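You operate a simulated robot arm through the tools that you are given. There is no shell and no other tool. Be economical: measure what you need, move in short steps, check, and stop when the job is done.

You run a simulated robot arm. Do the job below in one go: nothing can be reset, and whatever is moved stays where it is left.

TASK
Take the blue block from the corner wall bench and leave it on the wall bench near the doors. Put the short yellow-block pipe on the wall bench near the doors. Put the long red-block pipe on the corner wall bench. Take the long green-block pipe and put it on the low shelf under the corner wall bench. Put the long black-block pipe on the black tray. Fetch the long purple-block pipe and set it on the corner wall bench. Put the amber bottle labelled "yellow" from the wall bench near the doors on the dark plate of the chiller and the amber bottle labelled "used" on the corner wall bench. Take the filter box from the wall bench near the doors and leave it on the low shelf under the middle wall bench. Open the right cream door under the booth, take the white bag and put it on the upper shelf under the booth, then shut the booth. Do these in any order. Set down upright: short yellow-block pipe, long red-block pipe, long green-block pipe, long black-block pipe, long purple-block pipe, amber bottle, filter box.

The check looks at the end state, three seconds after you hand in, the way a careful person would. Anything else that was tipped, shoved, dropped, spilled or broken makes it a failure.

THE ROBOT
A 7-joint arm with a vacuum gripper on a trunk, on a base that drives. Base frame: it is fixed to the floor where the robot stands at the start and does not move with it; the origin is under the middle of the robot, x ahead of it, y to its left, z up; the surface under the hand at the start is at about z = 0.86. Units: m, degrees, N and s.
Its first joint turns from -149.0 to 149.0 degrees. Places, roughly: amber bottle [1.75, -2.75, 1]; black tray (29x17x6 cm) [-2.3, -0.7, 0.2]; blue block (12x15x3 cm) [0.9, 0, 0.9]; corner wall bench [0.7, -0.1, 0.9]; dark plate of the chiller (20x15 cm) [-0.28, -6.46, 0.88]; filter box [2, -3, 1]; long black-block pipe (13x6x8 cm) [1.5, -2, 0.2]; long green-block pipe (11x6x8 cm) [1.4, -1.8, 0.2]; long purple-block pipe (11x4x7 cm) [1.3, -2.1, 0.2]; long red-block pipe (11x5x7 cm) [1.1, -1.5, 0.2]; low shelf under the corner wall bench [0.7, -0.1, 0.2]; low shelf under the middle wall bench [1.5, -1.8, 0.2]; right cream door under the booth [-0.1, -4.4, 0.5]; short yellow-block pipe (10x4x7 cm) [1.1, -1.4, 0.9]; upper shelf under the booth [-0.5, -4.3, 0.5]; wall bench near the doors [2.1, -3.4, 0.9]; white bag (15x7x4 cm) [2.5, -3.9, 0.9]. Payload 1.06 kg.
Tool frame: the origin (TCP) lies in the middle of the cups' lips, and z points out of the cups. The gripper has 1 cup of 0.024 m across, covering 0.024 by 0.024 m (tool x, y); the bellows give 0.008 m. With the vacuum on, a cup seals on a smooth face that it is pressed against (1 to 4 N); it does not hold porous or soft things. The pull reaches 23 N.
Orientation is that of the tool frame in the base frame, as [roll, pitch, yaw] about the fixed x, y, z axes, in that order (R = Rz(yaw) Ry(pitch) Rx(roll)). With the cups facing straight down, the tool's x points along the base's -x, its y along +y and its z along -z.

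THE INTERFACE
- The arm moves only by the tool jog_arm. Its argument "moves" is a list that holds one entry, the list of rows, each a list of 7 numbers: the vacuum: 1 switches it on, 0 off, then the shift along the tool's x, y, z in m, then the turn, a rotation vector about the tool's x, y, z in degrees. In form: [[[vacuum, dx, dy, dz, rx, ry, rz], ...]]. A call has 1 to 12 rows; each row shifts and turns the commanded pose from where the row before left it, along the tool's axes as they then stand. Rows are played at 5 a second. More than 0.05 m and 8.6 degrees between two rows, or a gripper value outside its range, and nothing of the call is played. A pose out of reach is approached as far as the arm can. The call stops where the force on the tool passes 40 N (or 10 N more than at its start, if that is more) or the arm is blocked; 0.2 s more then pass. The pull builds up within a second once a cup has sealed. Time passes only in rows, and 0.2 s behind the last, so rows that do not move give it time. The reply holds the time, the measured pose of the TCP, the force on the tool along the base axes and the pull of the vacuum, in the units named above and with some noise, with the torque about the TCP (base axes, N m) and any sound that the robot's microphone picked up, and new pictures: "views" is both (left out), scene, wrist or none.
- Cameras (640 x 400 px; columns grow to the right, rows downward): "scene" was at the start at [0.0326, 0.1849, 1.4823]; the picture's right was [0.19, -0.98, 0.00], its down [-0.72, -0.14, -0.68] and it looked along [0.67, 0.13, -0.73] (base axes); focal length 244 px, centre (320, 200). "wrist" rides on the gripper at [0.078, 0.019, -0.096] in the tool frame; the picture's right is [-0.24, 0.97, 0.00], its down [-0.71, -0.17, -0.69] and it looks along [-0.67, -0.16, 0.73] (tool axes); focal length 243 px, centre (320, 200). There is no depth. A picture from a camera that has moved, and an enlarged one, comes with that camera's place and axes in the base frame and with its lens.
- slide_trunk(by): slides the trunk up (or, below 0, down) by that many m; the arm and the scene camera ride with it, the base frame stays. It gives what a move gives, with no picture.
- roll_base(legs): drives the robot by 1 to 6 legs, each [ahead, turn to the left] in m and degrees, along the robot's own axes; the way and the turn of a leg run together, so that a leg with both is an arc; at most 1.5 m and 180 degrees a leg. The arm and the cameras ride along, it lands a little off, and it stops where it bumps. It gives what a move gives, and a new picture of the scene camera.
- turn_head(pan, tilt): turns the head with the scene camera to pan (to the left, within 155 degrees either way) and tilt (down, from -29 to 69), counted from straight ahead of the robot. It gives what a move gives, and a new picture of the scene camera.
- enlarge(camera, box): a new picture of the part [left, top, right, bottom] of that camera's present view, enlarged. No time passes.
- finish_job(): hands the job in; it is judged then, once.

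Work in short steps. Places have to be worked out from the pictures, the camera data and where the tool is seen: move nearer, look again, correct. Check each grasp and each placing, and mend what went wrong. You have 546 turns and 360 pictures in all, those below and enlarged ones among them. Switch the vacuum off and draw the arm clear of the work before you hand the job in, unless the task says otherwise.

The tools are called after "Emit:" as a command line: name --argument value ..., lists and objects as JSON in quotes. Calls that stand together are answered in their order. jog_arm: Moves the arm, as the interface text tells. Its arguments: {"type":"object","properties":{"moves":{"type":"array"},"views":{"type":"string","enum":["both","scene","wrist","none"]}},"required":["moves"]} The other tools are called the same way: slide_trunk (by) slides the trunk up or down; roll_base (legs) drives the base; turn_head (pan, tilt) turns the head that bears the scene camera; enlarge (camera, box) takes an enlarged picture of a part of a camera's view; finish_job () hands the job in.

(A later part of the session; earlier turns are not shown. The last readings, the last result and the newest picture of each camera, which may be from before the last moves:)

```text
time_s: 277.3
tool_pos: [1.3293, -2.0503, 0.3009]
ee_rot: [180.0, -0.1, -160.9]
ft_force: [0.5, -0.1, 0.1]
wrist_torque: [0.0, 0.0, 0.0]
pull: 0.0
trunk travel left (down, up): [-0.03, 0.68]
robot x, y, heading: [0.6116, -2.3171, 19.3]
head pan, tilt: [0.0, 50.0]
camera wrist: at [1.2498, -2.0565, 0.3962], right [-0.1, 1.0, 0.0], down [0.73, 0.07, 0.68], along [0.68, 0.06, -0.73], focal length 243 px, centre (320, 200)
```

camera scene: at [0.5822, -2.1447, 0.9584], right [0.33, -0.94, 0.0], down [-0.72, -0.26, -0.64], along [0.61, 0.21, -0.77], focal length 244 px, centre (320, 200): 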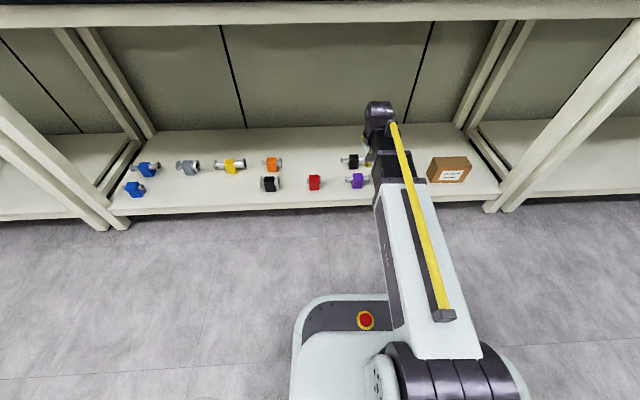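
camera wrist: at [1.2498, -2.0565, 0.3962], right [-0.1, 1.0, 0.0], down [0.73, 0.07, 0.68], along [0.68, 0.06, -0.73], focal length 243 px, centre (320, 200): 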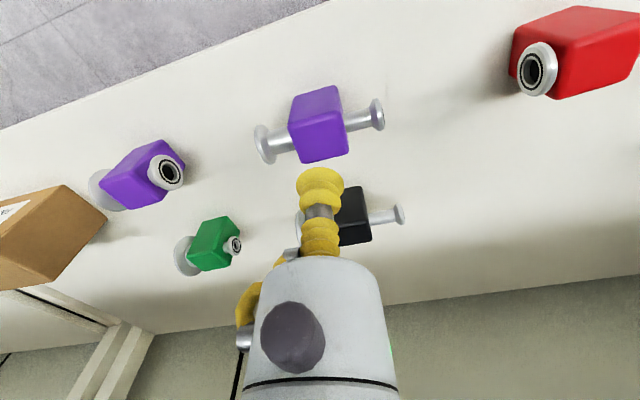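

Emit:
jog_arm --moves '[[[0, -0.019, -0.003, 0.03, 0, 0, 0], [0, 0, 0, 0.03, 0, 0, 0], [0, 0, 0, 0, 0, 0, 0]]]' --views "none"

Emit:
enlarge --camera "wrist" --box '[220, 90, 420, 250]'

```text
time_s: 278.1
tool_pos: [1.3464, -2.0465, 0.2399]
ee_rot: [-179.9, 0.0, -160.9]
ft_force: [0.6, 0.4, 0.3]
wrist_torque: [0.0, -0.01, 0.01]
pull: 0.0
trunk travel left (down, up): [-0.03, 0.68]
robot x, y, heading: [0.613, -2.3157, 19.7]
head pan, tilt: [0.0, 50.0]
```

```text
2.50 times, centred on (320, 170) of wrist
camera zoom: at [1.2689, -2.0533, 0.3359], right [-0.1, 1.0, 0.0], down [0.73, 0.07, 0.68], along [0.68, 0.06, -0.73], focal length 606 px, centre (320, 275)
```

zoom: 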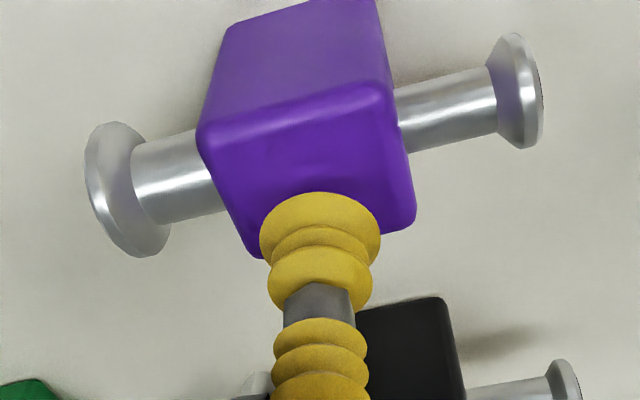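

Emit:
jog_arm --moves '[[[1, -0.004, -0.002, 0.01, 0, 0, 0], [1, 0, 0, 0.005, 0, 0, 0], [1, 0, 0, 0.004, 0, 0, 0], [1, 0, 0, 0.004, 0, 0, 0], [1, 0, 0, 0, 0, 0, 0], [1, 0, 0, 0, 0, 0, 0]]]' --views "none"

```text
time_s: 279.5
tool_pos: [1.3542, -2.0476, 0.2191]
ee_rot: [-179.9, 0.0, -160.9]
ft_force: [6.1, 1.5, 16.3]
wrist_torque: [0.01, -0.02, 0.02]
pull: 23.6
trunk travel left (down, up): [-0.03, 0.68]
robot x, y, heading: [0.6085, -2.3151, 19.4]
head pan, tilt: [0.0, 50.0]
```

Sealed. I lift, retract, back out and raise.

Emit:
jog_arm --moves '[[[1, 0, 0, -0.01, 0, 0, 0], [1, 0, 0, -0.03, 0, 0, 0], [1, 0, 0, -0.05, 0, 0, 0], [1, 0, 0, -0.05, 0, 0, 0], [1, 0, 0, -0.04, 0, 0, 0], [1, 0.04, 0, 0, 0, 0, 0], [1, 0.045, 0, 0, 0, 0, 0], [1, 0.035, 0, 0, 0, 0, 0]]]' --views "none"

Emit:
roll_base --legs '[[-0.25, 0]]'

Emit:
slide_trunk --by 0.35

Emit:
slide_trunk --by 0.3

Emit:
roll_base --legs '[[0, 89], [1.28, 0], [0, -89]]'

```text
time_s: 281.3
tool_pos: [1.239, -2.0851, 0.4]
ee_rot: [-180.0, -0.1, -160.8]
ft_force: [-1.0, 0.2, -1.7]
wrist_torque: [0.01, -0.01, 0.0]
pull: 22.3
trunk travel left (down, up): [-0.03, 0.68]
robot x, y, heading: [0.611, -2.3132, 19.4]
head pan, tilt: [0.0, 50.0]
```

```text
time_s: 283.1
tool_pos: [1.006, -2.1747, 0.3994]
ee_rot: [-179.9, -0.1, -161.6]
ft_force: [-0.6, -0.2, -2.1]
wrist_torque: [0.03, 0.01, -0.04]
pull: 23.0
trunk travel left (down, up): [-0.03, 0.68]
robot x, y, heading: [0.3677, -2.4011, 18.7]
head pan, tilt: [0.0, 50.0]
camera scene: at [0.3478, -2.2264, 0.9584], right [0.32, -0.95, 0.0], down [-0.73, -0.25, -0.64], along [0.61, 0.21, -0.77], focal length 244 px, centre (320, 200)
```

scene: 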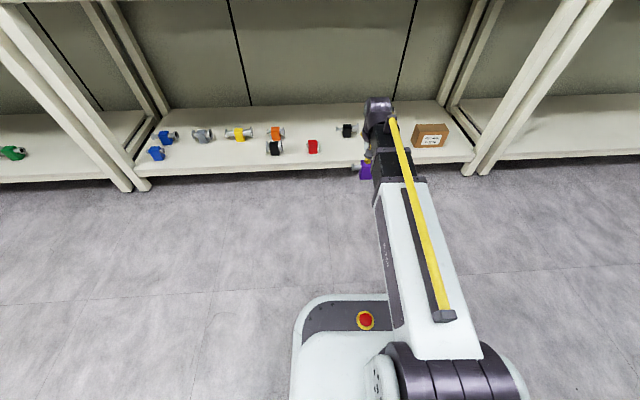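

```text
time_s: 286.5
tool_pos: [1.0069, -2.1733, 0.7501]
ee_rot: [179.9, -0.1, -161.5]
ft_force: [-0.3, -0.3, -2.0]
wrist_torque: [-0.01, 0.0, 0.02]
pull: 22.3
trunk travel left (down, up): [-0.38, 0.33]
robot x, y, heading: [0.3737, -2.3978, 18.8]
head pan, tilt: [0.0, 50.0]
```

```text
time_s: 289.5
tool_pos: [1.0065, -2.1732, 1.0499]
ee_rot: [-179.9, -0.1, -161.6]
ft_force: [0.0, -0.3, -2.4]
wrist_torque: [0.06, 0.04, 0.0]
pull: 23.0
trunk travel left (down, up): [-0.68, 0.03]
robot x, y, heading: [0.3703, -2.3972, 19.0]
head pan, tilt: [0.0, 50.0]
```

```text
time_s: 303.5
tool_pos: [0.604, -0.9744, 1.0505]
ee_rot: [-179.9, 0.0, -161.4]
ft_force: [-0.4, 0.4, -1.8]
wrist_torque: [0.06, -0.01, -0.05]
pull: 22.8
trunk travel left (down, up): [-0.68, 0.03]
robot x, y, heading: [-0.0298, -1.198, 18.9]
head pan, tilt: [0.0, 50.0]
camera scene: at [-0.0546, -1.0269, 1.6084], right [0.32, -0.95, 0.0], down [-0.72, -0.25, -0.64], along [0.61, 0.21, -0.77], focal length 244 px, centre (320, 200)
```

scene: 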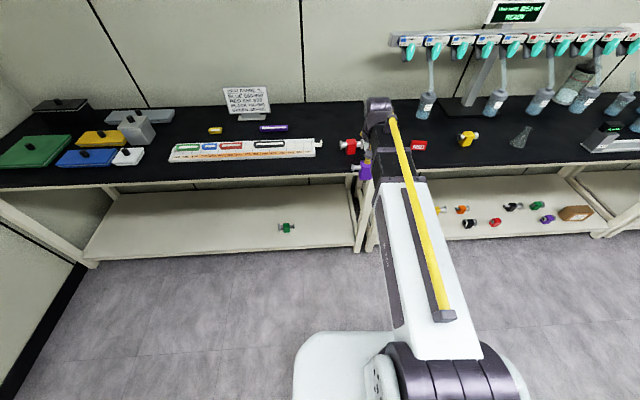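

Purple held. I drive ahead 0.28 m and extend to a spot behind the red pipe.

Emit:
roll_base --legs '[[0.28, 0]]'

Emit:
jog_arm --moves '[[[1, -0.039, 0.008, 0, 0, 0, 0], [1, -0.039, 0.008, 0, 0, 0, 0], [1, -0.039, 0.008, 0, 0, 0, 0], [1, -0.039, 0.008, 0, 0, 0, 0], [1, -0.039, 0.005, 0, 0, 0, 0], [1, 0, 0, 0.03, 0, 0, 0], [1, 0, 0, 0.03, 0, 0, 0]]]' --views "wrist"

```text
time_s: 305.5
tool_pos: [0.8684, -0.8821, 1.0506]
ee_rot: [-180.0, -0.1, -161.4]
ft_force: [0.8, 0.9, -1.8]
wrist_torque: [-0.04, -0.02, -0.04]
pull: 22.8
trunk travel left (down, up): [-0.68, 0.03]
robot x, y, heading: [0.2342, -1.1069, 19.3]
head pan, tilt: [0.0, 50.0]
camera scene: at [0.2092, -0.9363, 1.6084], right [0.32, -0.95, 0.0], down [-0.72, -0.25, -0.64], along [0.61, 0.21, -0.77], focal length 244 px, centre (320, 200)
```

scene: 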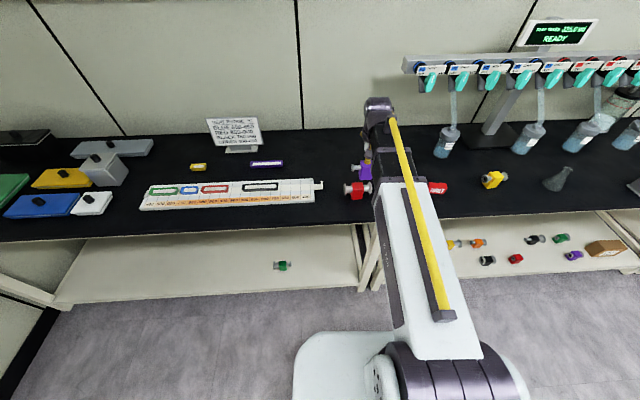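

```text
time_s: 307.1
tool_pos: [1.0395, -0.7849, 0.989]
ee_rot: [180.0, -0.1, -161.4]
ft_force: [-0.1, 0.5, -2.0]
wrist_torque: [-0.02, -0.02, 0.02]
pull: 22.9
trunk travel left (down, up): [-0.68, 0.03]
robot x, y, heading: [0.2291, -1.1045, 18.9]
head pan, tilt: [0.0, 50.0]
camera wrist: at [0.9599, -0.7921, 1.0835], right [-0.09, 1.0, 0.0], down [0.73, 0.06, 0.68], along [0.68, 0.06, -0.73], focal length 243 px, centre (320, 200)
```

wrist: 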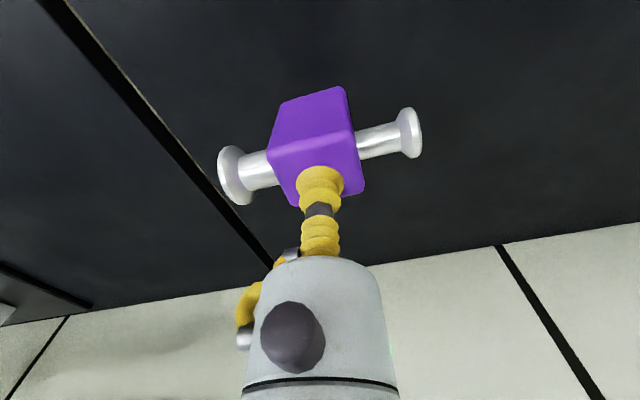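

Emit:
jog_arm --moves '[[[1, 0, 0, 0.03, 0, 0, 0], [1, 0, 0, 0.025, 0, 0, 0], [1, 0, 0, 0.007, 0, 0, 0], [1, 0, 0, 0.004, 0, 0, 0], [1, 0, 0, 0.004, 0, 0, 0], [1, 0, 0, 0.003, 0, 0, 0], [1, 0, 0, 0, 0, 0, 0]]]' --views "none"

```text
time_s: 308.7
tool_pos: [1.0392, -0.7857, 0.9181]
ee_rot: [-180.0, -0.1, -161.4]
ft_force: [6.1, 3.7, 18.8]
wrist_torque: [-0.01, 0.08, 0.0]
pull: 23.3
trunk travel left (down, up): [-0.68, 0.03]
robot x, y, heading: [0.2349, -1.1074, 18.9]
head pan, tilt: [0.0, 50.0]
```

Emit:
jog_arm --moves '[[[0, 0, 0, -0.004, 0, 0, 0], [0, 0, 0, 0, 0, 0, 0], [0, 0, 0, 0, 0, 0, 0], [0, 0, 0, 0, 0, 0, 0], [0, 0, 0, -0.02, 0, 0, 0], [0, 0, 0, -0.05, 0, 0, 0], [0, 0, 0, -0.05, 0, 0, 0], [0, 0.045, 0, 0, 0, 0, 0], [0, 0.045, 0, 0, 0, 0, 0], [0, 0.045, 0, 0, 0, 0, 0], [0, 0.045, 0, 0, 0, 0, 0]]]'

```text
time_s: 311.1
tool_pos: [0.8677, -0.8448, 1.0413]
ee_rot: [-179.9, -0.1, -161.4]
ft_force: [0.4, 0.6, -0.8]
wrist_torque: [0.01, -0.04, -0.02]
pull: 0.1
trunk travel left (down, up): [-0.68, 0.03]
robot x, y, heading: [0.2359, -1.1052, 19.1]
head pan, tilt: [0.0, 50.0]
camera scene: at [0.2086, -0.9365, 1.6084], right [0.32, -0.95, 0.0], down [-0.72, -0.25, -0.64], along [0.61, 0.21, -0.77], focal length 244 px, centre (320, 200)
camera wrist: at [0.7894, -0.8508, 1.1359], right [-0.09, 1.0, 0.0], down [0.73, 0.06, 0.68], along [0.68, 0.06, -0.73], focal length 243 px, centre (320, 200)
```

scene: 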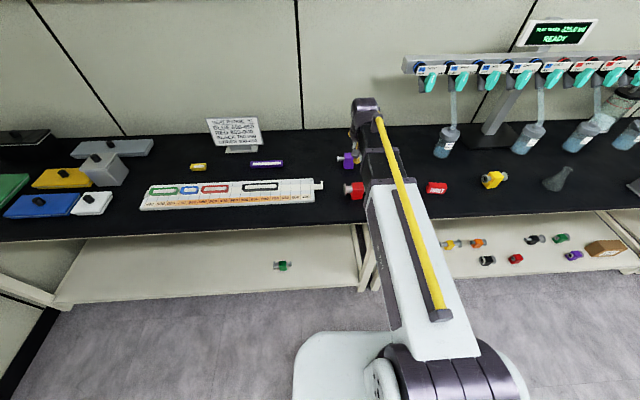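
wrist: 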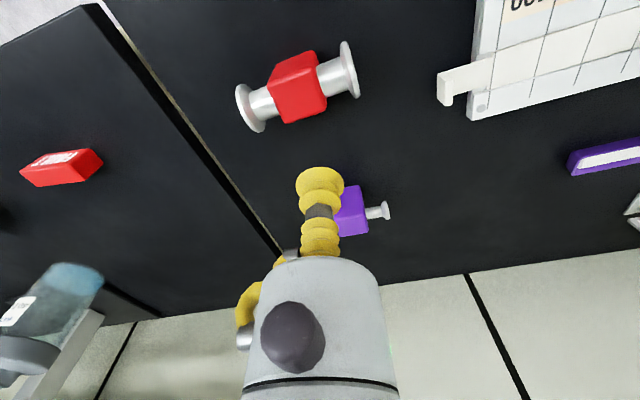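

Purple done. The yellow short pipe is at about (1.1,-1.38); I turn right 37° to face it.

Emit:
roll_base --legs '[[0, -37]]'

Emit:
jog_arm --moves '[[[0, -0.045, 0, 0, 0, 0, 0], [0, -0.045, 0, 0, 0, 0, 0], [0, -0.045, 0, 0, 0, 0, 0]]]' --views "wrist"

```text
time_s: 313.2
tool_pos: [0.8995, -1.2821, 1.04]
ee_rot: [-179.9, -0.1, 161.3]
ft_force: [0.3, 0.4, -0.9]
wrist_torque: [0.0, 0.02, -0.01]
pull: 0.0
trunk travel left (down, up): [-0.68, 0.03]
robot x, y, heading: [0.2349, -1.1065, -18.2]
head pan, tilt: [0.0, 50.0]
camera scene: at [0.3177, -0.9564, 1.6084], right [-0.31, -0.95, 0.0], down [-0.73, 0.24, -0.64], along [0.61, -0.2, -0.77], focal length 244 px, centre (320, 200)
```

scene: 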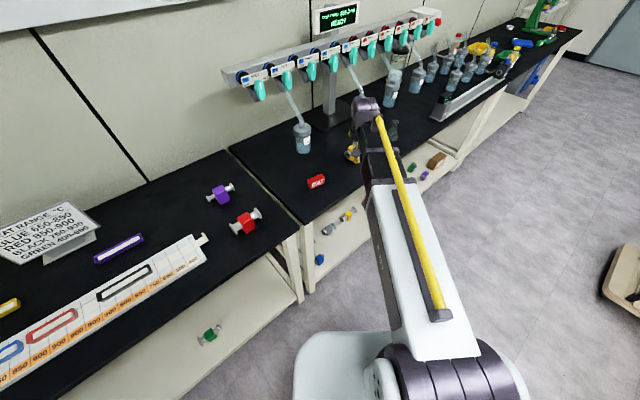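

```text
time_s: 314.0
tool_pos: [1.0284, -1.3249, 1.0384]
ee_rot: [-180.0, -0.2, 161.4]
ft_force: [0.3, 0.1, 0.1]
wrist_torque: [0.02, -0.02, 0.03]
pull: 0.1
trunk travel left (down, up): [-0.68, 0.03]
robot x, y, heading: [0.2328, -1.1061, -18.1]
head pan, tilt: [0.0, 50.0]
camera wrist: at [0.9615, -1.2815, 1.1337], right [0.53, 0.85, 0.0], down [0.62, -0.39, 0.68], along [0.58, -0.37, -0.73], focal length 243 px, centre (320, 200)
```

wrist: 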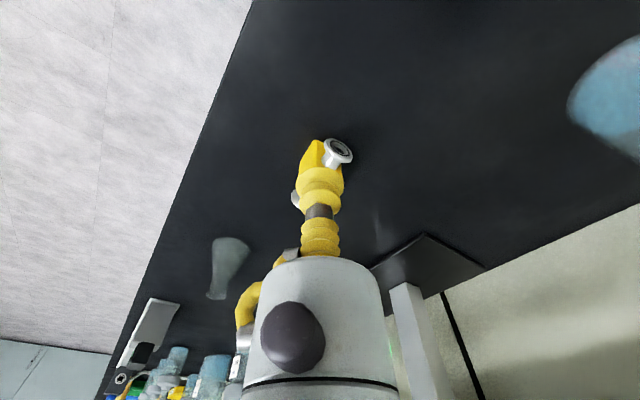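

Emit:
jog_arm --moves '[[[0, -0.03, -0.012, 0, 0, 0, 0], [0, -0.03, -0.012, 0, 0, 0, 0], [0, -0.02, -0.005, 0.02, 0, 0, 0], [0, 0, 0, 0.04, 0, 0, 0], [0, 0, 0, 0, 0, 0, 0]]]' --views "wrist"

```text
time_s: 315.2
tool_pos: [1.0942, -1.3795, 0.9805]
ee_rot: [-180.0, -0.1, 161.3]
ft_force: [0.7, -0.5, 0.1]
wrist_torque: [0.0, 0.04, 0.01]
pull: 0.0
trunk travel left (down, up): [-0.68, 0.03]
robot x, y, heading: [0.2347, -1.1042, -17.9]
head pan, tilt: [0.0, 50.0]
camera wrist: at [1.0273, -1.3357, 1.0751], right [0.53, 0.85, 0.0], down [0.62, -0.39, 0.68], along [0.58, -0.37, -0.73], focal length 243 px, centre (320, 200)
```

wrist: 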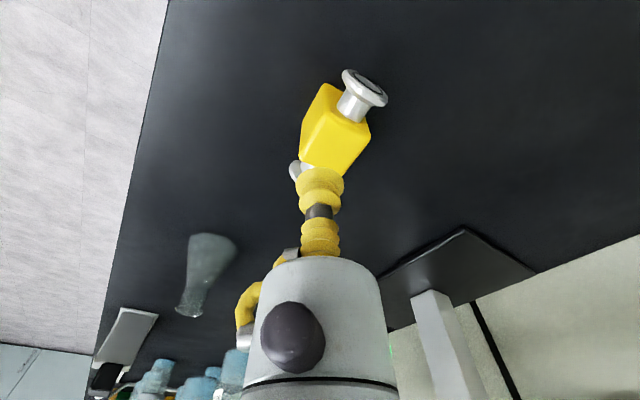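

Emit:
jog_arm --moves '[[[0, -0.014, 0.009, 0.02, 0, 0, 0], [0, 0, 0, 0.025, 0, 0, 0], [0, 0, 0, 0, 0, 0, 0]]]' --views "none"

Emit:
enlarge --camera "wrist" --box '[220, 90, 420, 250]'

```text
time_s: 316.0
tool_pos: [1.1095, -1.3761, 0.9355]
ee_rot: [-180.0, -0.2, 161.3]
ft_force: [0.3, -0.2, 0.7]
wrist_torque: [-0.02, 0.0, -0.01]
pull: 0.0
trunk travel left (down, up): [-0.68, 0.03]
robot x, y, heading: [0.2388, -1.1082, -18.3]
head pan, tilt: [0.0, 50.0]
```

```text
2.50 times, centred on (320, 170) of wrist
camera zoom: at [1.043, -1.3321, 1.03], right [0.53, 0.85, 0.0], down [0.62, -0.39, 0.68], along [0.58, -0.37, -0.73], focal length 606 px, centre (320, 275)
```

zoom: 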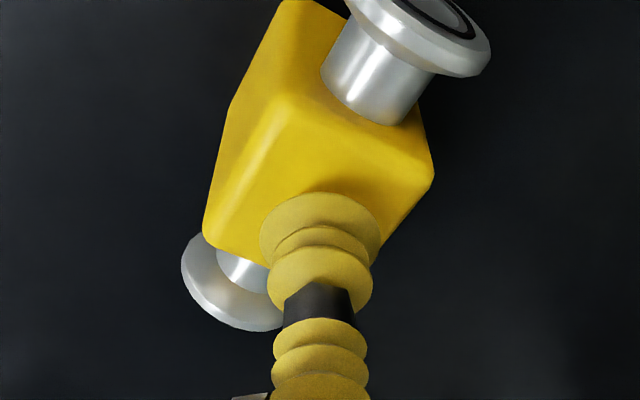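

Emit:
jog_arm --moves '[[[1, -0.005, -0.002, 0.008, 0, 0, 0], [1, 0, 0, 0.005, 0, 0, 0], [1, 0, 0, 0.004, 0, 0, 0], [1, 0, 0, 0.003, 0, 0, 0], [1, 0, 0, 0, 0, 0, 0], [1, 0, 0, 0, 0, 0, 0]]]' --views "none"

```text
time_s: 317.4
tool_pos: [1.1119, -1.3781, 0.9162]
ee_rot: [-180.0, 0.0, 161.3]
ft_force: [7.0, -2.7, 18.5]
wrist_torque: [0.02, 0.06, -0.05]
pull: 23.3
trunk travel left (down, up): [-0.68, 0.03]
robot x, y, heading: [0.2344, -1.1077, -18.2]
head pan, tilt: [0.0, 50.0]
```

Sealed. I lift, retract, and head along the aisle to the bench near the doors.

Emit:
jog_arm --moves '[[[1, 0, 0, -0.01, 0, 0, 0], [1, 0, 0, -0.03, 0, 0, 0], [1, 0, 0, -0.05, 0, 0, 0], [1, 0, 0, -0.04, 0, 0, 0], [1, 0.04, 0, 0, 0, 0, 0], [1, 0.045, 0, 0, 0, 0, 0], [1, 0.045, 0, 0, 0, 0, 0], [1, 0.045, 0, 0, 0, 0, 0], [1, 0.045, 0, 0, 0, 0, 0]]]' --views "wrist"

Emit:
roll_base --legs '[[0, -51.5], [1.25, 0], [1.25, 0], [0, 90]]'

```text
time_s: 319.4
tool_pos: [0.9052, -1.3082, 1.0456]
ee_rot: [180.0, -0.1, 161.2]
ft_force: [-0.5, -0.3, -2.4]
wrist_torque: [0.0, 0.0, 0.01]
pull: 23.4
trunk travel left (down, up): [-0.68, 0.03]
robot x, y, heading: [0.2339, -1.103, -18.5]
head pan, tilt: [0.0, 50.0]
camera wrist: at [0.8379, -1.2639, 1.1408], right [0.53, 0.85, 0.0], down [0.62, -0.39, 0.68], along [0.58, -0.37, -0.73], focal length 243 px, centre (320, 200)
```

wrist: 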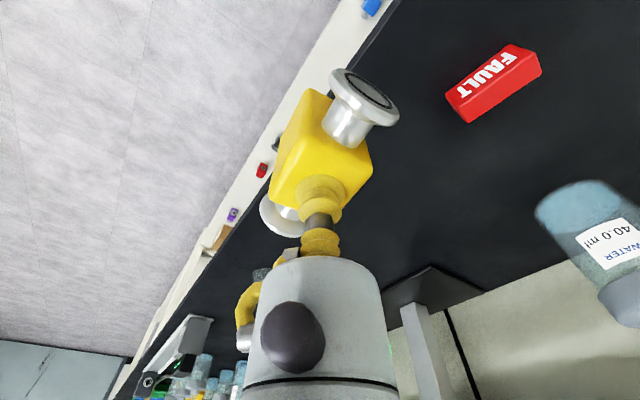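

```text
time_s: 337.7
tool_pos: [1.7234, -3.1646, 1.045]
ee_rot: [180.0, -0.2, -159.1]
ft_force: [0.3, -0.4, -2.0]
wrist_torque: [0.02, 0.03, 0.04]
pull: 22.8
trunk travel left (down, up): [-0.68, 0.03]
robot x, y, heading: [1.0793, -3.4434, 21.5]
head pan, tilt: [0.0, 50.0]
camera scene: at [1.0458, -3.2692, 1.6084], right [0.36, -0.93, 0.0], down [-0.71, -0.28, -0.64], along [0.6, 0.23, -0.77], focal length 244 px, centre (320, 200)
```

scene: 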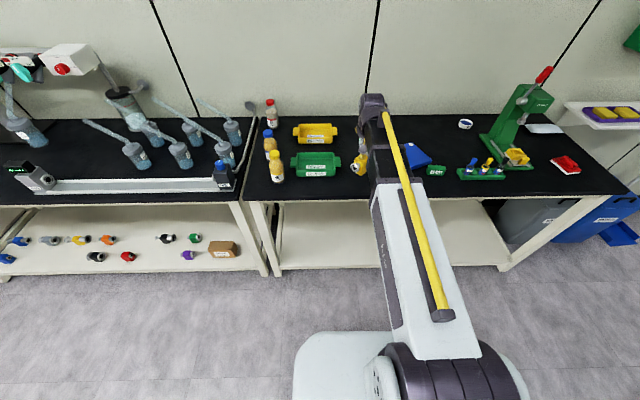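

Emit:
jog_arm --moves '[[[1, -0.036, -0.017, 0, 0, 0, 0], [1, -0.036, -0.017, 0, 0, 0, 0], [1, -0.036, -0.017, 0, 0, 0, 0], [1, 0, 0, 0.03, 0, 0, 0], [1, 0, 0, 0.03, 0, 0, 0]]]' --views "wrist"

```text
time_s: 338.9
tool_pos: [1.8394, -3.174, 0.9848]
ee_rot: [180.0, -0.2, -159.0]
ft_force: [-0.7, 0.4, -2.8]
wrist_torque: [-0.01, -0.03, -0.02]
pull: 23.1
trunk travel left (down, up): [-0.68, 0.03]
robot x, y, heading: [1.0794, -3.4389, 21.2]
head pan, tilt: [0.0, 50.0]
camera wrist: at [1.7614, -3.1837, 1.0798], right [-0.13, 0.99, 0.0], down [0.72, 0.09, 0.68], along [0.68, 0.09, -0.73], focal length 243 px, centre (320, 200)
```

wrist: 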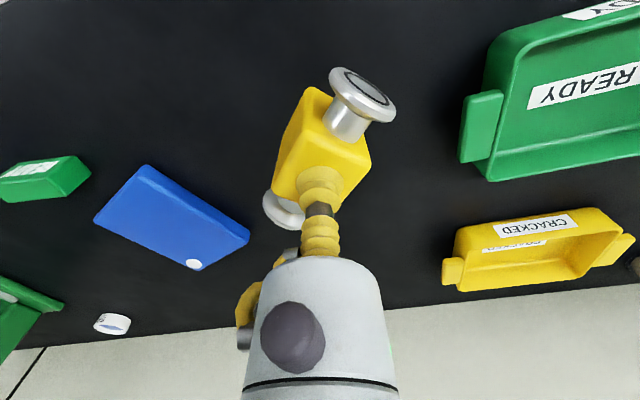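

Free all round. I lower it.

Emit:
jog_arm --moves '[[[1, 0, 0, 0.03, 0, 0, 0], [1, 0, 0, 0.02, 0, 0, 0], [1, 0, 0, 0.007, 0, 0, 0], [1, 0, 0, 0.004, 0, 0, 0], [1, 0, 0, 0.004, 0, 0, 0], [1, 0, 0, 0.003, 0, 0, 0], [1, 0, 0, 0, 0, 0, 0]]]' --views "none"

```text
time_s: 340.5
tool_pos: [1.8416, -3.174, 0.9182]
ee_rot: [-180.0, 0.0, -159.1]
ft_force: [7.3, 3.6, 19.2]
wrist_torque: [-0.04, 0.05, 0.02]
pull: 23.0
trunk travel left (down, up): [-0.68, 0.03]
robot x, y, heading: [1.0796, -3.4348, 21.2]
head pan, tilt: [0.0, 50.0]
```

Emit:
jog_arm --moves '[[[0, 0, 0, -0.004, 0, 0, 0], [0, 0, 0, 0, 0, 0, 0], [0, 0, 0, 0, 0, 0, 0], [0, 0, 0, 0, 0, 0, 0], [0, 0, 0, -0.02, 0, 0, 0], [0, 0, 0, -0.05, 0, 0, 0], [0, 0, 0, -0.05, 0, 0, 0], [0, 0, 0, -0.05, 0, 0, 0], [0, 0, 0, -0.05, 0, 0, 0], [0, 0, 0, -0.04, 0, 0, 0]]]'

```text
time_s: 342.7
tool_pos: [1.8455, -3.1755, 1.1812]
ee_rot: [180.0, -0.2, -159.1]
ft_force: [0.3, 0.4, 0.8]
wrist_torque: [0.02, 0.0, 0.04]
pull: 0.2
trunk travel left (down, up): [-0.68, 0.03]
robot x, y, heading: [1.0804, -3.4394, 21.5]
head pan, tilt: [0.0, 50.0]
camera scene: at [1.0456, -3.2694, 1.6084], right [0.36, -0.93, 0.0], down [-0.71, -0.28, -0.64], along [0.6, 0.23, -0.77], focal length 244 px, centre (320, 200)
camera wrist: at [1.7662, -3.185, 1.2763], right [-0.13, 0.99, 0.0], down [0.72, 0.09, 0.68], along [0.68, 0.09, -0.73], focal length 243 px, centre (320, 200)
```

scene: 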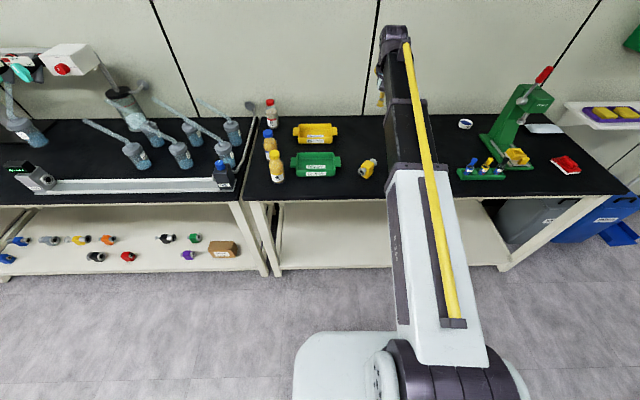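
wrist: 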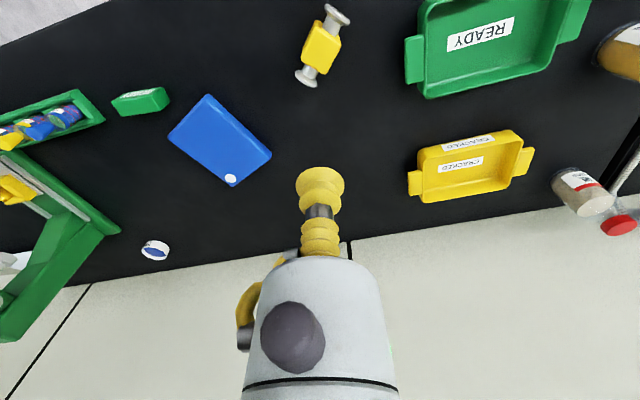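

Yellow is set. Next the red-cap "used" bottle at about (2.04,-2.62), far back. I reposition the base to s≈3.17 and nearer the bench.

Emit:
jog_arm --moves '[[[0, 0.045, 0, 0, 0, 0, 0], [0, 0.045, 0.02, 0, 0, 0, 0], [0, 0.03, 0.03, 0, 0, 0, 0]]]' --views "none"

Emit:
roll_base --legs '[[0, 89], [0.42, 0], [0, -90], [0.2, 0]]'

```text
time_s: 343.5
tool_pos: [1.7137, -3.1691, 1.1819]
ee_rot: [-179.9, -0.2, -158.9]
ft_force: [0.0, -0.3, 0.3]
wrist_torque: [0.01, 0.0, 0.01]
pull: 0.0
trunk travel left (down, up): [-0.68, 0.03]
robot x, y, heading: [1.0818, -3.4375, 21.4]
head pan, tilt: [0.0, 50.0]
```

```text
time_s: 354.9
tool_pos: [1.7609, -2.7293, 1.1807]
ee_rot: [-179.9, -0.2, -160.3]
ft_force: [-0.5, 0.0, 0.6]
wrist_torque: [-0.01, 0.04, -0.01]
pull: 0.0
trunk travel left (down, up): [-0.68, 0.03]
robot x, y, heading: [1.1182, -2.9852, 20.1]
head pan, tilt: [0.0, 50.0]
camera scene: at [1.0913, -2.8138, 1.6084], right [0.34, -0.94, 0.0], down [-0.72, -0.26, -0.64], along [0.6, 0.22, -0.77], focal length 244 px, centre (320, 200)
```

scene: 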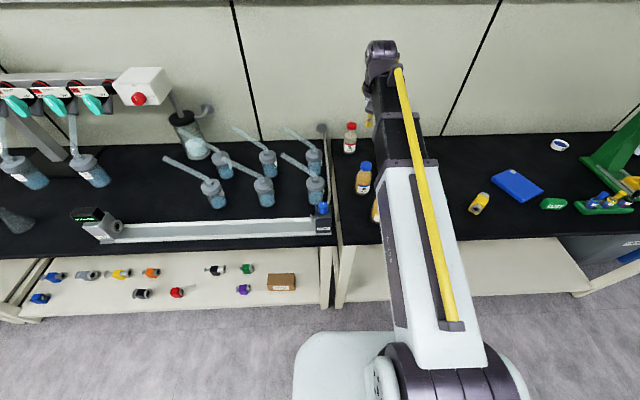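

Emit:
roll_base --legs '[[0.05, 0]]'

Emit:
jog_arm --moves '[[[0, -0.044, 0.002, 0, 0, 0, 0], [0, -0.044, 0.002, 0, 0, 0, 0], [0, -0.044, 0.002, 0, 0, 0, 0], [0, -0.044, 0.002, 0, 0, 0, 0], [0, -0.03, 0, 0.03, 0, 0, 0], [0, 0, 0, 0.03, 0, 0, 0]]]' --views "wrist"

```text
time_s: 355.9
tool_pos: [1.809, -2.7117, 1.1809]
ee_rot: [179.9, -0.1, -160.3]
ft_force: [-0.6, 0.2, 0.1]
wrist_torque: [-0.02, -0.02, 0.03]
pull: 0.1
trunk travel left (down, up): [-0.68, 0.03]
robot x, y, heading: [1.1674, -2.963, 19.8]
head pan, tilt: [0.0, 50.0]
camera scene: at [1.1387, -2.7965, 1.6084], right [0.34, -0.94, 0.0], down [-0.72, -0.26, -0.64], along [0.6, 0.22, -0.77], focal length 244 px, centre (320, 200)
```

scene: 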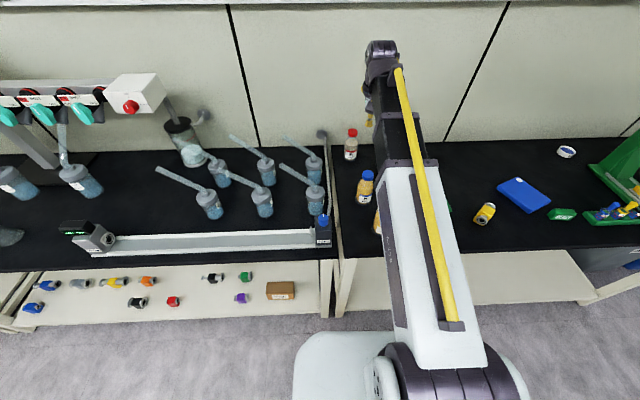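

```text
time_s: 357.3
tool_pos: [2.001, -2.6354, 1.121]
ee_rot: [179.9, -0.1, -160.4]
ft_force: [-0.2, -1.2, -0.3]
wrist_torque: [-0.03, 0.03, 0.03]
pull: 0.1
trunk travel left (down, up): [-0.68, 0.03]
robot x, y, heading: [1.1656, -2.9652, 20.1]
head pan, tilt: [0.0, 50.0]
camera wrist: at [1.9215, -2.6431, 1.2159], right [-0.11, 0.99, 0.0], down [0.73, 0.08, 0.68], along [0.68, 0.07, -0.73], focal length 243 px, centre (320, 200)
```

wrist: 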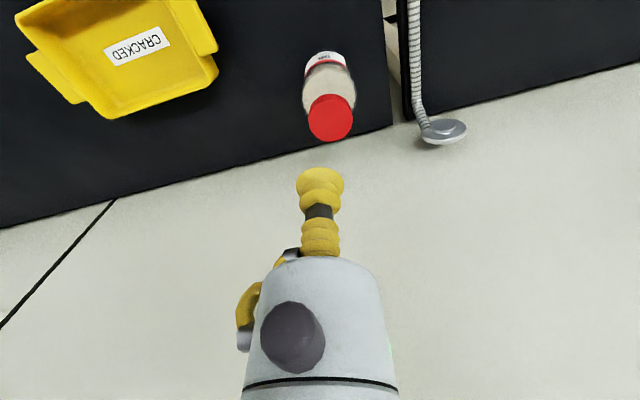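

Emit:
jog_arm --moves '[[[0, -0.019, 0.006, 0.03, 0, 0, 0], [0, 0, 0, 0.04, 0, 0, 0], [0, 0, 0, 0, 0, 0, 0]]]' --views "wrist"

Emit:
enlarge --camera "wrist" --box '[220, 30, 420, 210]'

```text
time_s: 358.1
tool_pos: [2.0138, -2.6242, 1.0513]
ee_rot: [-180.0, -0.2, -160.3]
ft_force: [0.1, 0.9, 0.5]
wrist_torque: [0.01, 0.0, 0.02]
pull: 0.1
trunk travel left (down, up): [-0.68, 0.03]
robot x, y, heading: [1.1672, -2.9667, 20.1]
head pan, tilt: [0.0, 50.0]
camera wrist: at [1.9352, -2.6323, 1.147], right [-0.11, 0.99, 0.0], down [0.73, 0.08, 0.68], along [0.68, 0.07, -0.73], focal length 243 px, centre (320, 200)
```

wrist: 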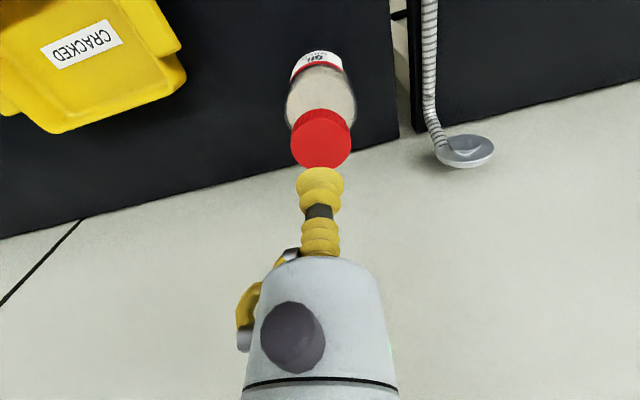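

```text
2.22 times, centred on (320, 120) of wrist
camera zoom: at [1.9352, -2.6323, 1.147], right [-0.11, 0.99, 0.0], down [0.73, 0.08, 0.68], along [0.68, 0.07, -0.73], focal length 539 px, centre (320, 378)
```

zoom: 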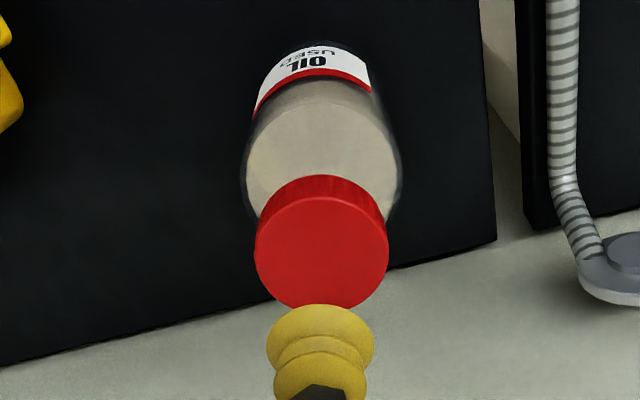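

The label reads OIL USED, and the cup is centred on the cap. I press down with vacuum.

Emit:
jog_arm --moves '[[[1, -0.001, 0, 0.03, 0, 0, 0], [1, 0, 0, 0.006, 0, 0, 0], [1, 0, 0, 0.004, 0, 0, 0], [1, 0, 0, 0.004, 0, 0, 0], [1, 0, 0, 0, 0, 0, 0], [1, 0, 0, 0, 0, 0, 0]]]' --views "wrist"

```text
time_s: 359.5
tool_pos: [2.0168, -2.6225, 1.0071]
ee_rot: [-179.9, -0.2, -160.5]
ft_force: [0.8, -0.2, -3.0]
wrist_torque: [0.0, 0.06, -0.01]
pull: 22.7
trunk travel left (down, up): [-0.68, 0.03]
robot x, y, heading: [1.1637, -2.9675, 20.2]
head pan, tilt: [0.0, 50.0]
camera wrist: at [1.9374, -2.6304, 1.1022], right [-0.11, 0.99, 0.0], down [0.73, 0.08, 0.68], along [0.68, 0.07, -0.73], focal length 243 px, centre (320, 200)
```

wrist: 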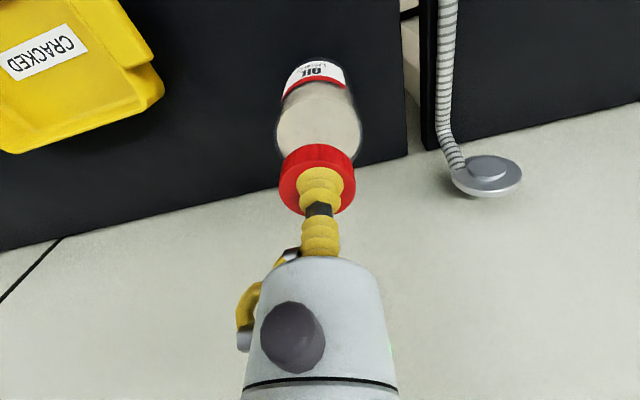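

Sealed. I lift slowly, high enough to clear the bottle in front.

Emit:
jog_arm --moves '[[[1, 0, 0, -0.005, 0, 0, 0], [1, 0, 0, -0.01, 0, 0, 0], [1, 0, 0, -0.03, 0, 0, 0], [1, 0, 0, -0.04, 0, 0, 0], [1, 0, 0, -0.04, 0, 0, 0], [1, 0, 0, -0.04, 0, 0, 0], [1, 0, 0, -0.04, 0, 0, 0], [1, 0, 0, -0.03, 0, 0, 0], [1, 0, 0, 0, 0, 0, 0]]]' --views "none"

```text
time_s: 361.5
tool_pos: [2.018, -2.6237, 1.243]
ee_rot: [179.9, -0.1, -160.4]
ft_force: [-0.2, 0.1, -1.7]
wrist_torque: [0.03, 0.02, -0.01]
pull: 23.2
trunk travel left (down, up): [-0.68, 0.03]
robot x, y, heading: [1.1662, -2.969, 20.1]
head pan, tilt: [0.0, 50.0]
```

Light and steady. I retract over the other bottle, back off, and drive to the corner bench.

Emit:
jog_arm --moves '[[[1, 0.03, 0, 0, 0, 0, 0], [1, 0.04, 0, 0, 0, 0, 0], [1, 0.04, 0, 0, 0, 0, 0], [1, 0.04, 0, 0, 0, 0, 0], [1, 0.04, 0, 0, 0, 0, 0], [1, 0.03, 0, 0, 0, 0, 0]]]' --views "wrist"

Emit:
roll_base --legs '[[-0.22, 0], [0, 90], [1.12, 0], [1.12, 0], [0, -90]]'

```text
time_s: 362.9
tool_pos: [1.809, -2.697, 1.2417]
ee_rot: [-180.0, -0.1, -160.4]
ft_force: [-0.3, 0.2, -2.7]
wrist_torque: [0.01, 0.05, -0.01]
pull: 23.1
trunk travel left (down, up): [-0.68, 0.03]
robot x, y, heading: [1.1644, -2.9641, 20.0]
head pan, tilt: [0.0, 50.0]
camera wrist: at [1.7296, -2.7044, 1.336], right [-0.1, 0.99, 0.0], down [0.73, 0.08, 0.68], along [0.68, 0.07, -0.73], focal length 243 px, centre (320, 200)
```

wrist: 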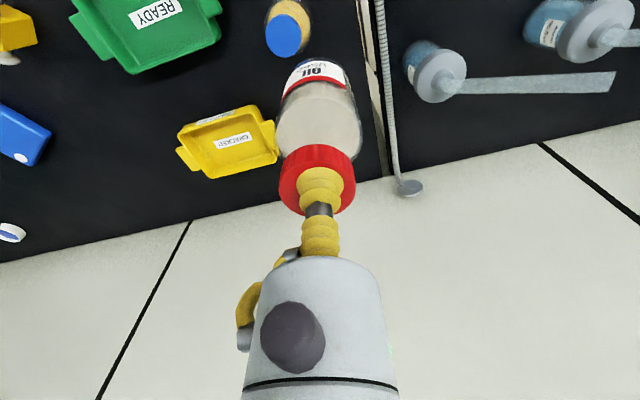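

```text
time_s: 383.0
tool_pos: [0.733, -0.6623, 1.2407]
ee_rot: [-179.9, -0.1, -157.5]
ft_force: [0.2, 0.4, -2.1]
wrist_torque: [-0.02, 0.05, 0.0]
pull: 22.1
trunk travel left (down, up): [-0.68, 0.03]
robot x, y, heading: [0.1045, -0.9631, 23.3]
head pan, tilt: [0.0, 50.0]
camera scene: at [0.0681, -0.796, 1.6084], right [0.39, -0.92, 0.0], down [-0.71, -0.3, -0.64], along [0.59, 0.25, -0.77], focal length 244 px, centre (320, 200)
```

scene: 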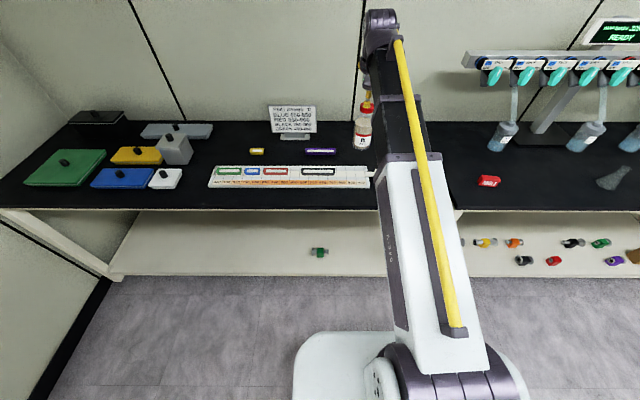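

Emit:
roll_base --legs '[[0.18, 0]]'

Emit:
jog_arm --moves '[[[1, -0.04, -0.017, 0, 0, 0, 0], [1, -0.04, -0.017, 0, 0, 0, 0], [1, -0.04, -0.017, 0, 0, 0, 0], [1, -0.04, -0.017, 0, 0, 0, 0], [1, 0, 0, 0.04, 0, 0, 0], [1, 0, 0, 0.04, 0, 0, 0], [1, 0, 0, 0.04, 0, 0, 0]]]'

```text
time_s: 384.5
tool_pos: [0.9005, -0.5924, 1.2404]
ee_rot: [-180.0, -0.1, -157.4]
ft_force: [-0.1, 0.0, -2.9]
wrist_torque: [0.0, 0.06, -0.01]
pull: 22.6
trunk travel left (down, up): [-0.68, 0.03]
robot x, y, heading: [0.2682, -0.8962, 22.9]
head pan, tilt: [0.0, 50.0]
camera scene: at [0.2346, -0.7255, 1.6084], right [0.39, -0.92, 0.0], down [-0.71, -0.3, -0.64], along [0.59, 0.25, -0.77], focal length 244 px, centre (320, 200)
```

scene: 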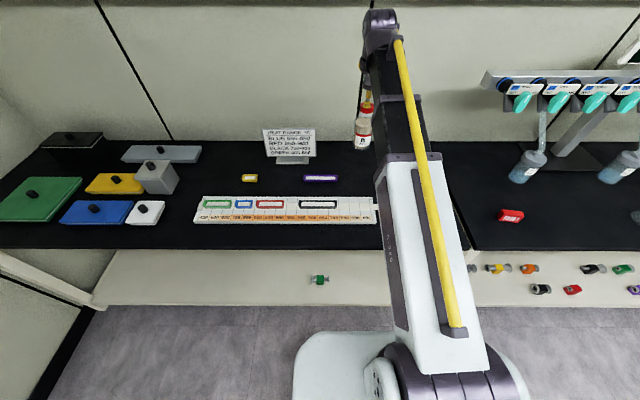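

```text
time_s: 386.1
tool_pos: [1.073, -0.5942, 1.1208]
ee_rot: [-180.0, -0.1, -157.5]
ft_force: [0.5, -0.8, -2.8]
wrist_torque: [-0.02, 0.02, -0.01]
pull: 23.3
trunk travel left (down, up): [-0.68, 0.03]
robot x, y, heading: [0.2696, -0.8923, 23.1]
head pan, tilt: [0.0, 50.0]
camera scene: at [0.2344, -0.7256, 1.6085], right [0.39, -0.92, 0.0], down [-0.71, -0.3, -0.64], along [0.59, 0.25, -0.77], focal length 244 px, centre (320, 200)
camera wrist: at [0.9942, -0.6063, 1.2164], right [-0.15, 0.99, 0.0], down [0.72, 0.11, 0.68], along [0.68, 0.11, -0.73], focal length 243 px, centre (320, 200)
```

scene: 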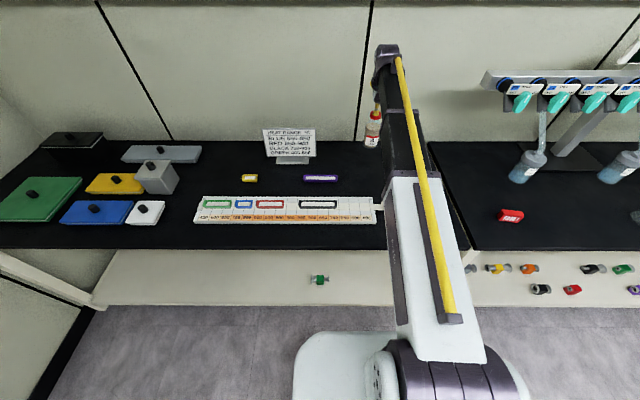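
wrist: 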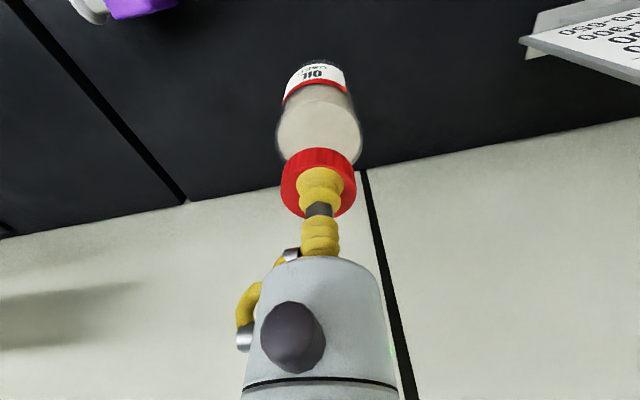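

The spot is clear. I lower the bottle.

Emit:
jog_arm --moves '[[[1, 0, 0, 0.04, 0, 0, 0], [1, 0, 0, 0.04, 0, 0, 0], [1, 0, 0, 0.02, 0, 0, 0], [1, 0, 0, 0.006, 0, 0, 0], [1, 0, 0, 0.004, 0, 0, 0], [1, 0, 0, 0.003, 0, 0, 0], [1, 0, 0, 0, 0, 0, 0]]]' --views "wrist"

```text
time_s: 387.7
tool_pos: [1.0719, -0.5931, 1.0072]
ee_rot: [-180.0, -0.1, -157.4]
ft_force: [0.6, 0.4, -2.4]
wrist_torque: [0.02, 0.03, 0.02]
pull: 23.0
trunk travel left (down, up): [-0.68, 0.03]
robot x, y, heading: [0.2713, -0.8962, 23.1]
head pan, tilt: [0.0, 50.0]
camera wrist: at [0.9936, -0.6048, 1.1025], right [-0.15, 0.99, 0.0], down [0.72, 0.11, 0.68], along [0.68, 0.11, -0.73], focal length 243 px, centre (320, 200)
```

wrist: 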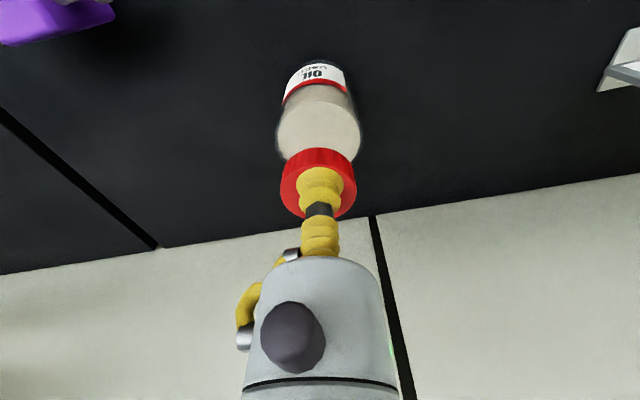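

Emit:
jog_arm --moves '[[[1, 0, 0, 0.003, 0, 0, 0], [1, 0, 0, 0.003, 0, 0, 0], [1, 0, 0, 0.002, 0, 0, 0], [1, 0, 0, 0, 0, 0, 0]]]' --views "none"

```text
time_s: 388.7
tool_pos: [1.0713, -0.5934, 1.0009]
ee_rot: [179.9, 0.0, -157.4]
ft_force: [-2.9, 0.9, 16.0]
wrist_torque: [-0.01, 0.02, 0.0]
pull: 22.7
trunk travel left (down, up): [-0.68, 0.03]
robot x, y, heading: [0.2697, -0.8944, 22.8]
head pan, tilt: [0.0, 50.0]
```

Emit:
jog_arm --moves '[[[0, 0, 0, -0.004, 0, 0, 0], [0, 0, 0, 0, 0, 0, 0], [0, 0, 0, 0, 0, 0, 0], [0, 0, 0, 0, 0, 0, 0], [0, 0, 0, -0.02, 0, 0, 0], [0, 0, 0, -0.05, 0, 0, 0], [0, 0, 0, -0.05, 0, 0, 0], [0, 0.045, 0, -0.02, 0, 0, 0], [0, 0.045, 0, 0, 0, 0, 0], [0, 0.045, 0, 0, 0, 0, 0], [0, 0.04, 0, 0, 0, 0, 0]]]' --views "wrist"

```text
time_s: 391.1
tool_pos: [0.9098, -0.6603, 1.1446]
ee_rot: [-179.9, -0.1, -157.5]
ft_force: [0.5, 0.4, -0.1]
wrist_torque: [0.02, -0.01, 0.01]
pull: 0.0
trunk travel left (down, up): [-0.68, 0.03]
robot x, y, heading: [0.2714, -0.8934, 23.1]
head pan, tilt: [0.0, 50.0]
camera wrist: at [0.8317, -0.6722, 1.2386], right [-0.15, 0.99, 0.0], down [0.72, 0.11, 0.68], along [0.68, 0.11, -0.73], focal length 243 px, centre (320, 200)
```

wrist: 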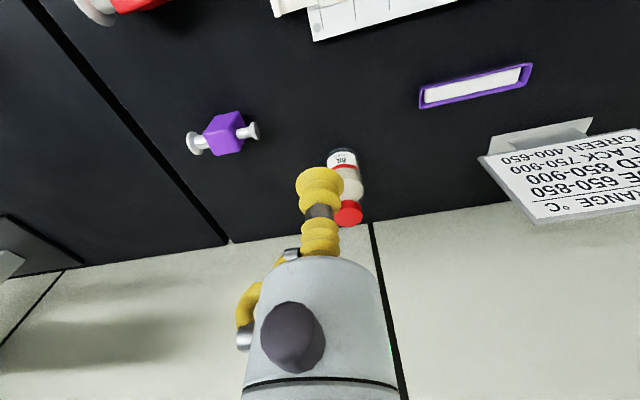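

The "used" bottle stands on the corner bench. Now the long black pipe: back off, turn, lower, drive to it.

Emit:
roll_base --legs '[[-0.15, 0], [0, -92]]'

Emit:
slide_trunk --by -0.35

Emit:
slide_trunk --by -0.3

Emit:
jog_arm --moves '[[[0, 0, 0, 0.05, 0, 0, 0], [0, 0, 0, 0.05, 0, 0, 0]]]' --views "none"

Emit:
roll_base --legs '[[1.45, 0], [0, 89]]'

```text
time_s: 396.3
tool_pos: [0.3593, -1.5961, 1.1437]
ee_rot: [-179.9, -0.2, 112.1]
ft_force: [0.4, 0.9, 0.8]
wrist_torque: [0.04, 0.0, -0.01]
pull: 0.0
trunk travel left (down, up): [-0.68, 0.03]
robot x, y, heading: [0.1326, -0.9569, -67.4]
head pan, tilt: [0.0, 50.0]
camera scene: at [0.2985, -0.9194, 1.6084], right [-0.92, -0.38, 0.0], down [-0.29, 0.71, -0.64], along [0.25, -0.59, -0.77], focal length 244 px, centre (320, 200)
```

scene: 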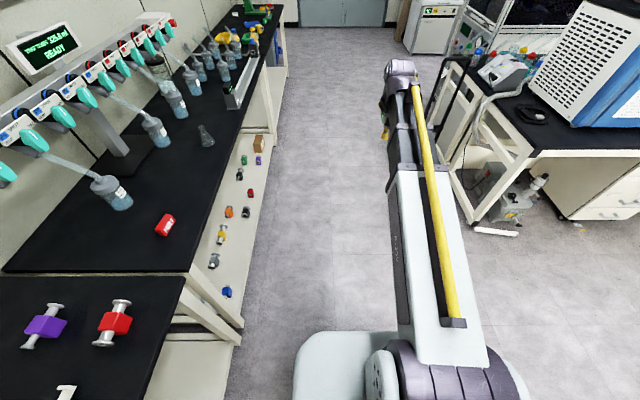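

```text
time_s: 399.7
tool_pos: [0.36, -1.5961, 0.7933]
ee_rot: [-180.0, -0.1, 112.1]
ft_force: [-0.1, 0.1, 0.0]
wrist_torque: [0.01, 0.04, -0.01]
pull: 0.1
trunk travel left (down, up): [-0.33, 0.38]
robot x, y, heading: [0.1312, -0.9544, -67.6]
head pan, tilt: [0.0, 50.0]
```

```text
time_s: 402.7
tool_pos: [0.359, -1.5958, 0.4932]
ee_rot: [-180.0, -0.1, 112.1]
ft_force: [-0.2, -0.3, 0.1]
wrist_torque: [0.02, -0.02, 0.06]
pull: 0.2
trunk travel left (down, up): [-0.03, 0.68]
robot x, y, heading: [0.1295, -0.9529, -67.6]
head pan, tilt: [0.0, 50.0]
```

```text
time_s: 403.3
tool_pos: [0.3586, -1.5962, 0.3924]
ee_rot: [-180.0, -0.2, 112.2]
ft_force: [0.4, 0.0, -0.2]
wrist_torque: [-0.03, -0.03, 0.01]
pull: 0.0
trunk travel left (down, up): [-0.03, 0.68]
robot x, y, heading: [0.1307, -0.9544, -67.7]
head pan, tilt: [0.0, 50.0]
```

```text
time_s: 414.3
tool_pos: [1.3238, -2.0948, 0.393]
ee_rot: [-180.0, -0.1, -159.9]
ft_force: [1.1, 0.6, -0.3]
wrist_torque: [-0.02, -0.01, -0.01]
pull: 0.1
trunk travel left (down, up): [-0.03, 0.68]
robot x, y, heading: [0.6708, -2.3043, 20.4]
head pan, tilt: [0.0, 50.0]
camera scene: at [0.645, -2.133, 0.9584], right [0.35, -0.94, 0.0], down [-0.72, -0.27, -0.64], along [0.6, 0.23, -0.77], focal length 244 px, centre (320, 200)
```

scene: 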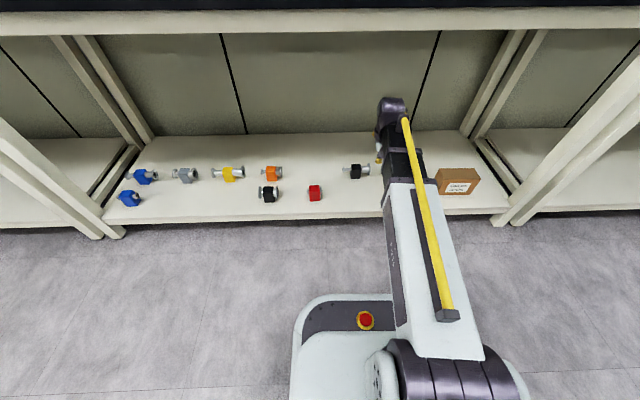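

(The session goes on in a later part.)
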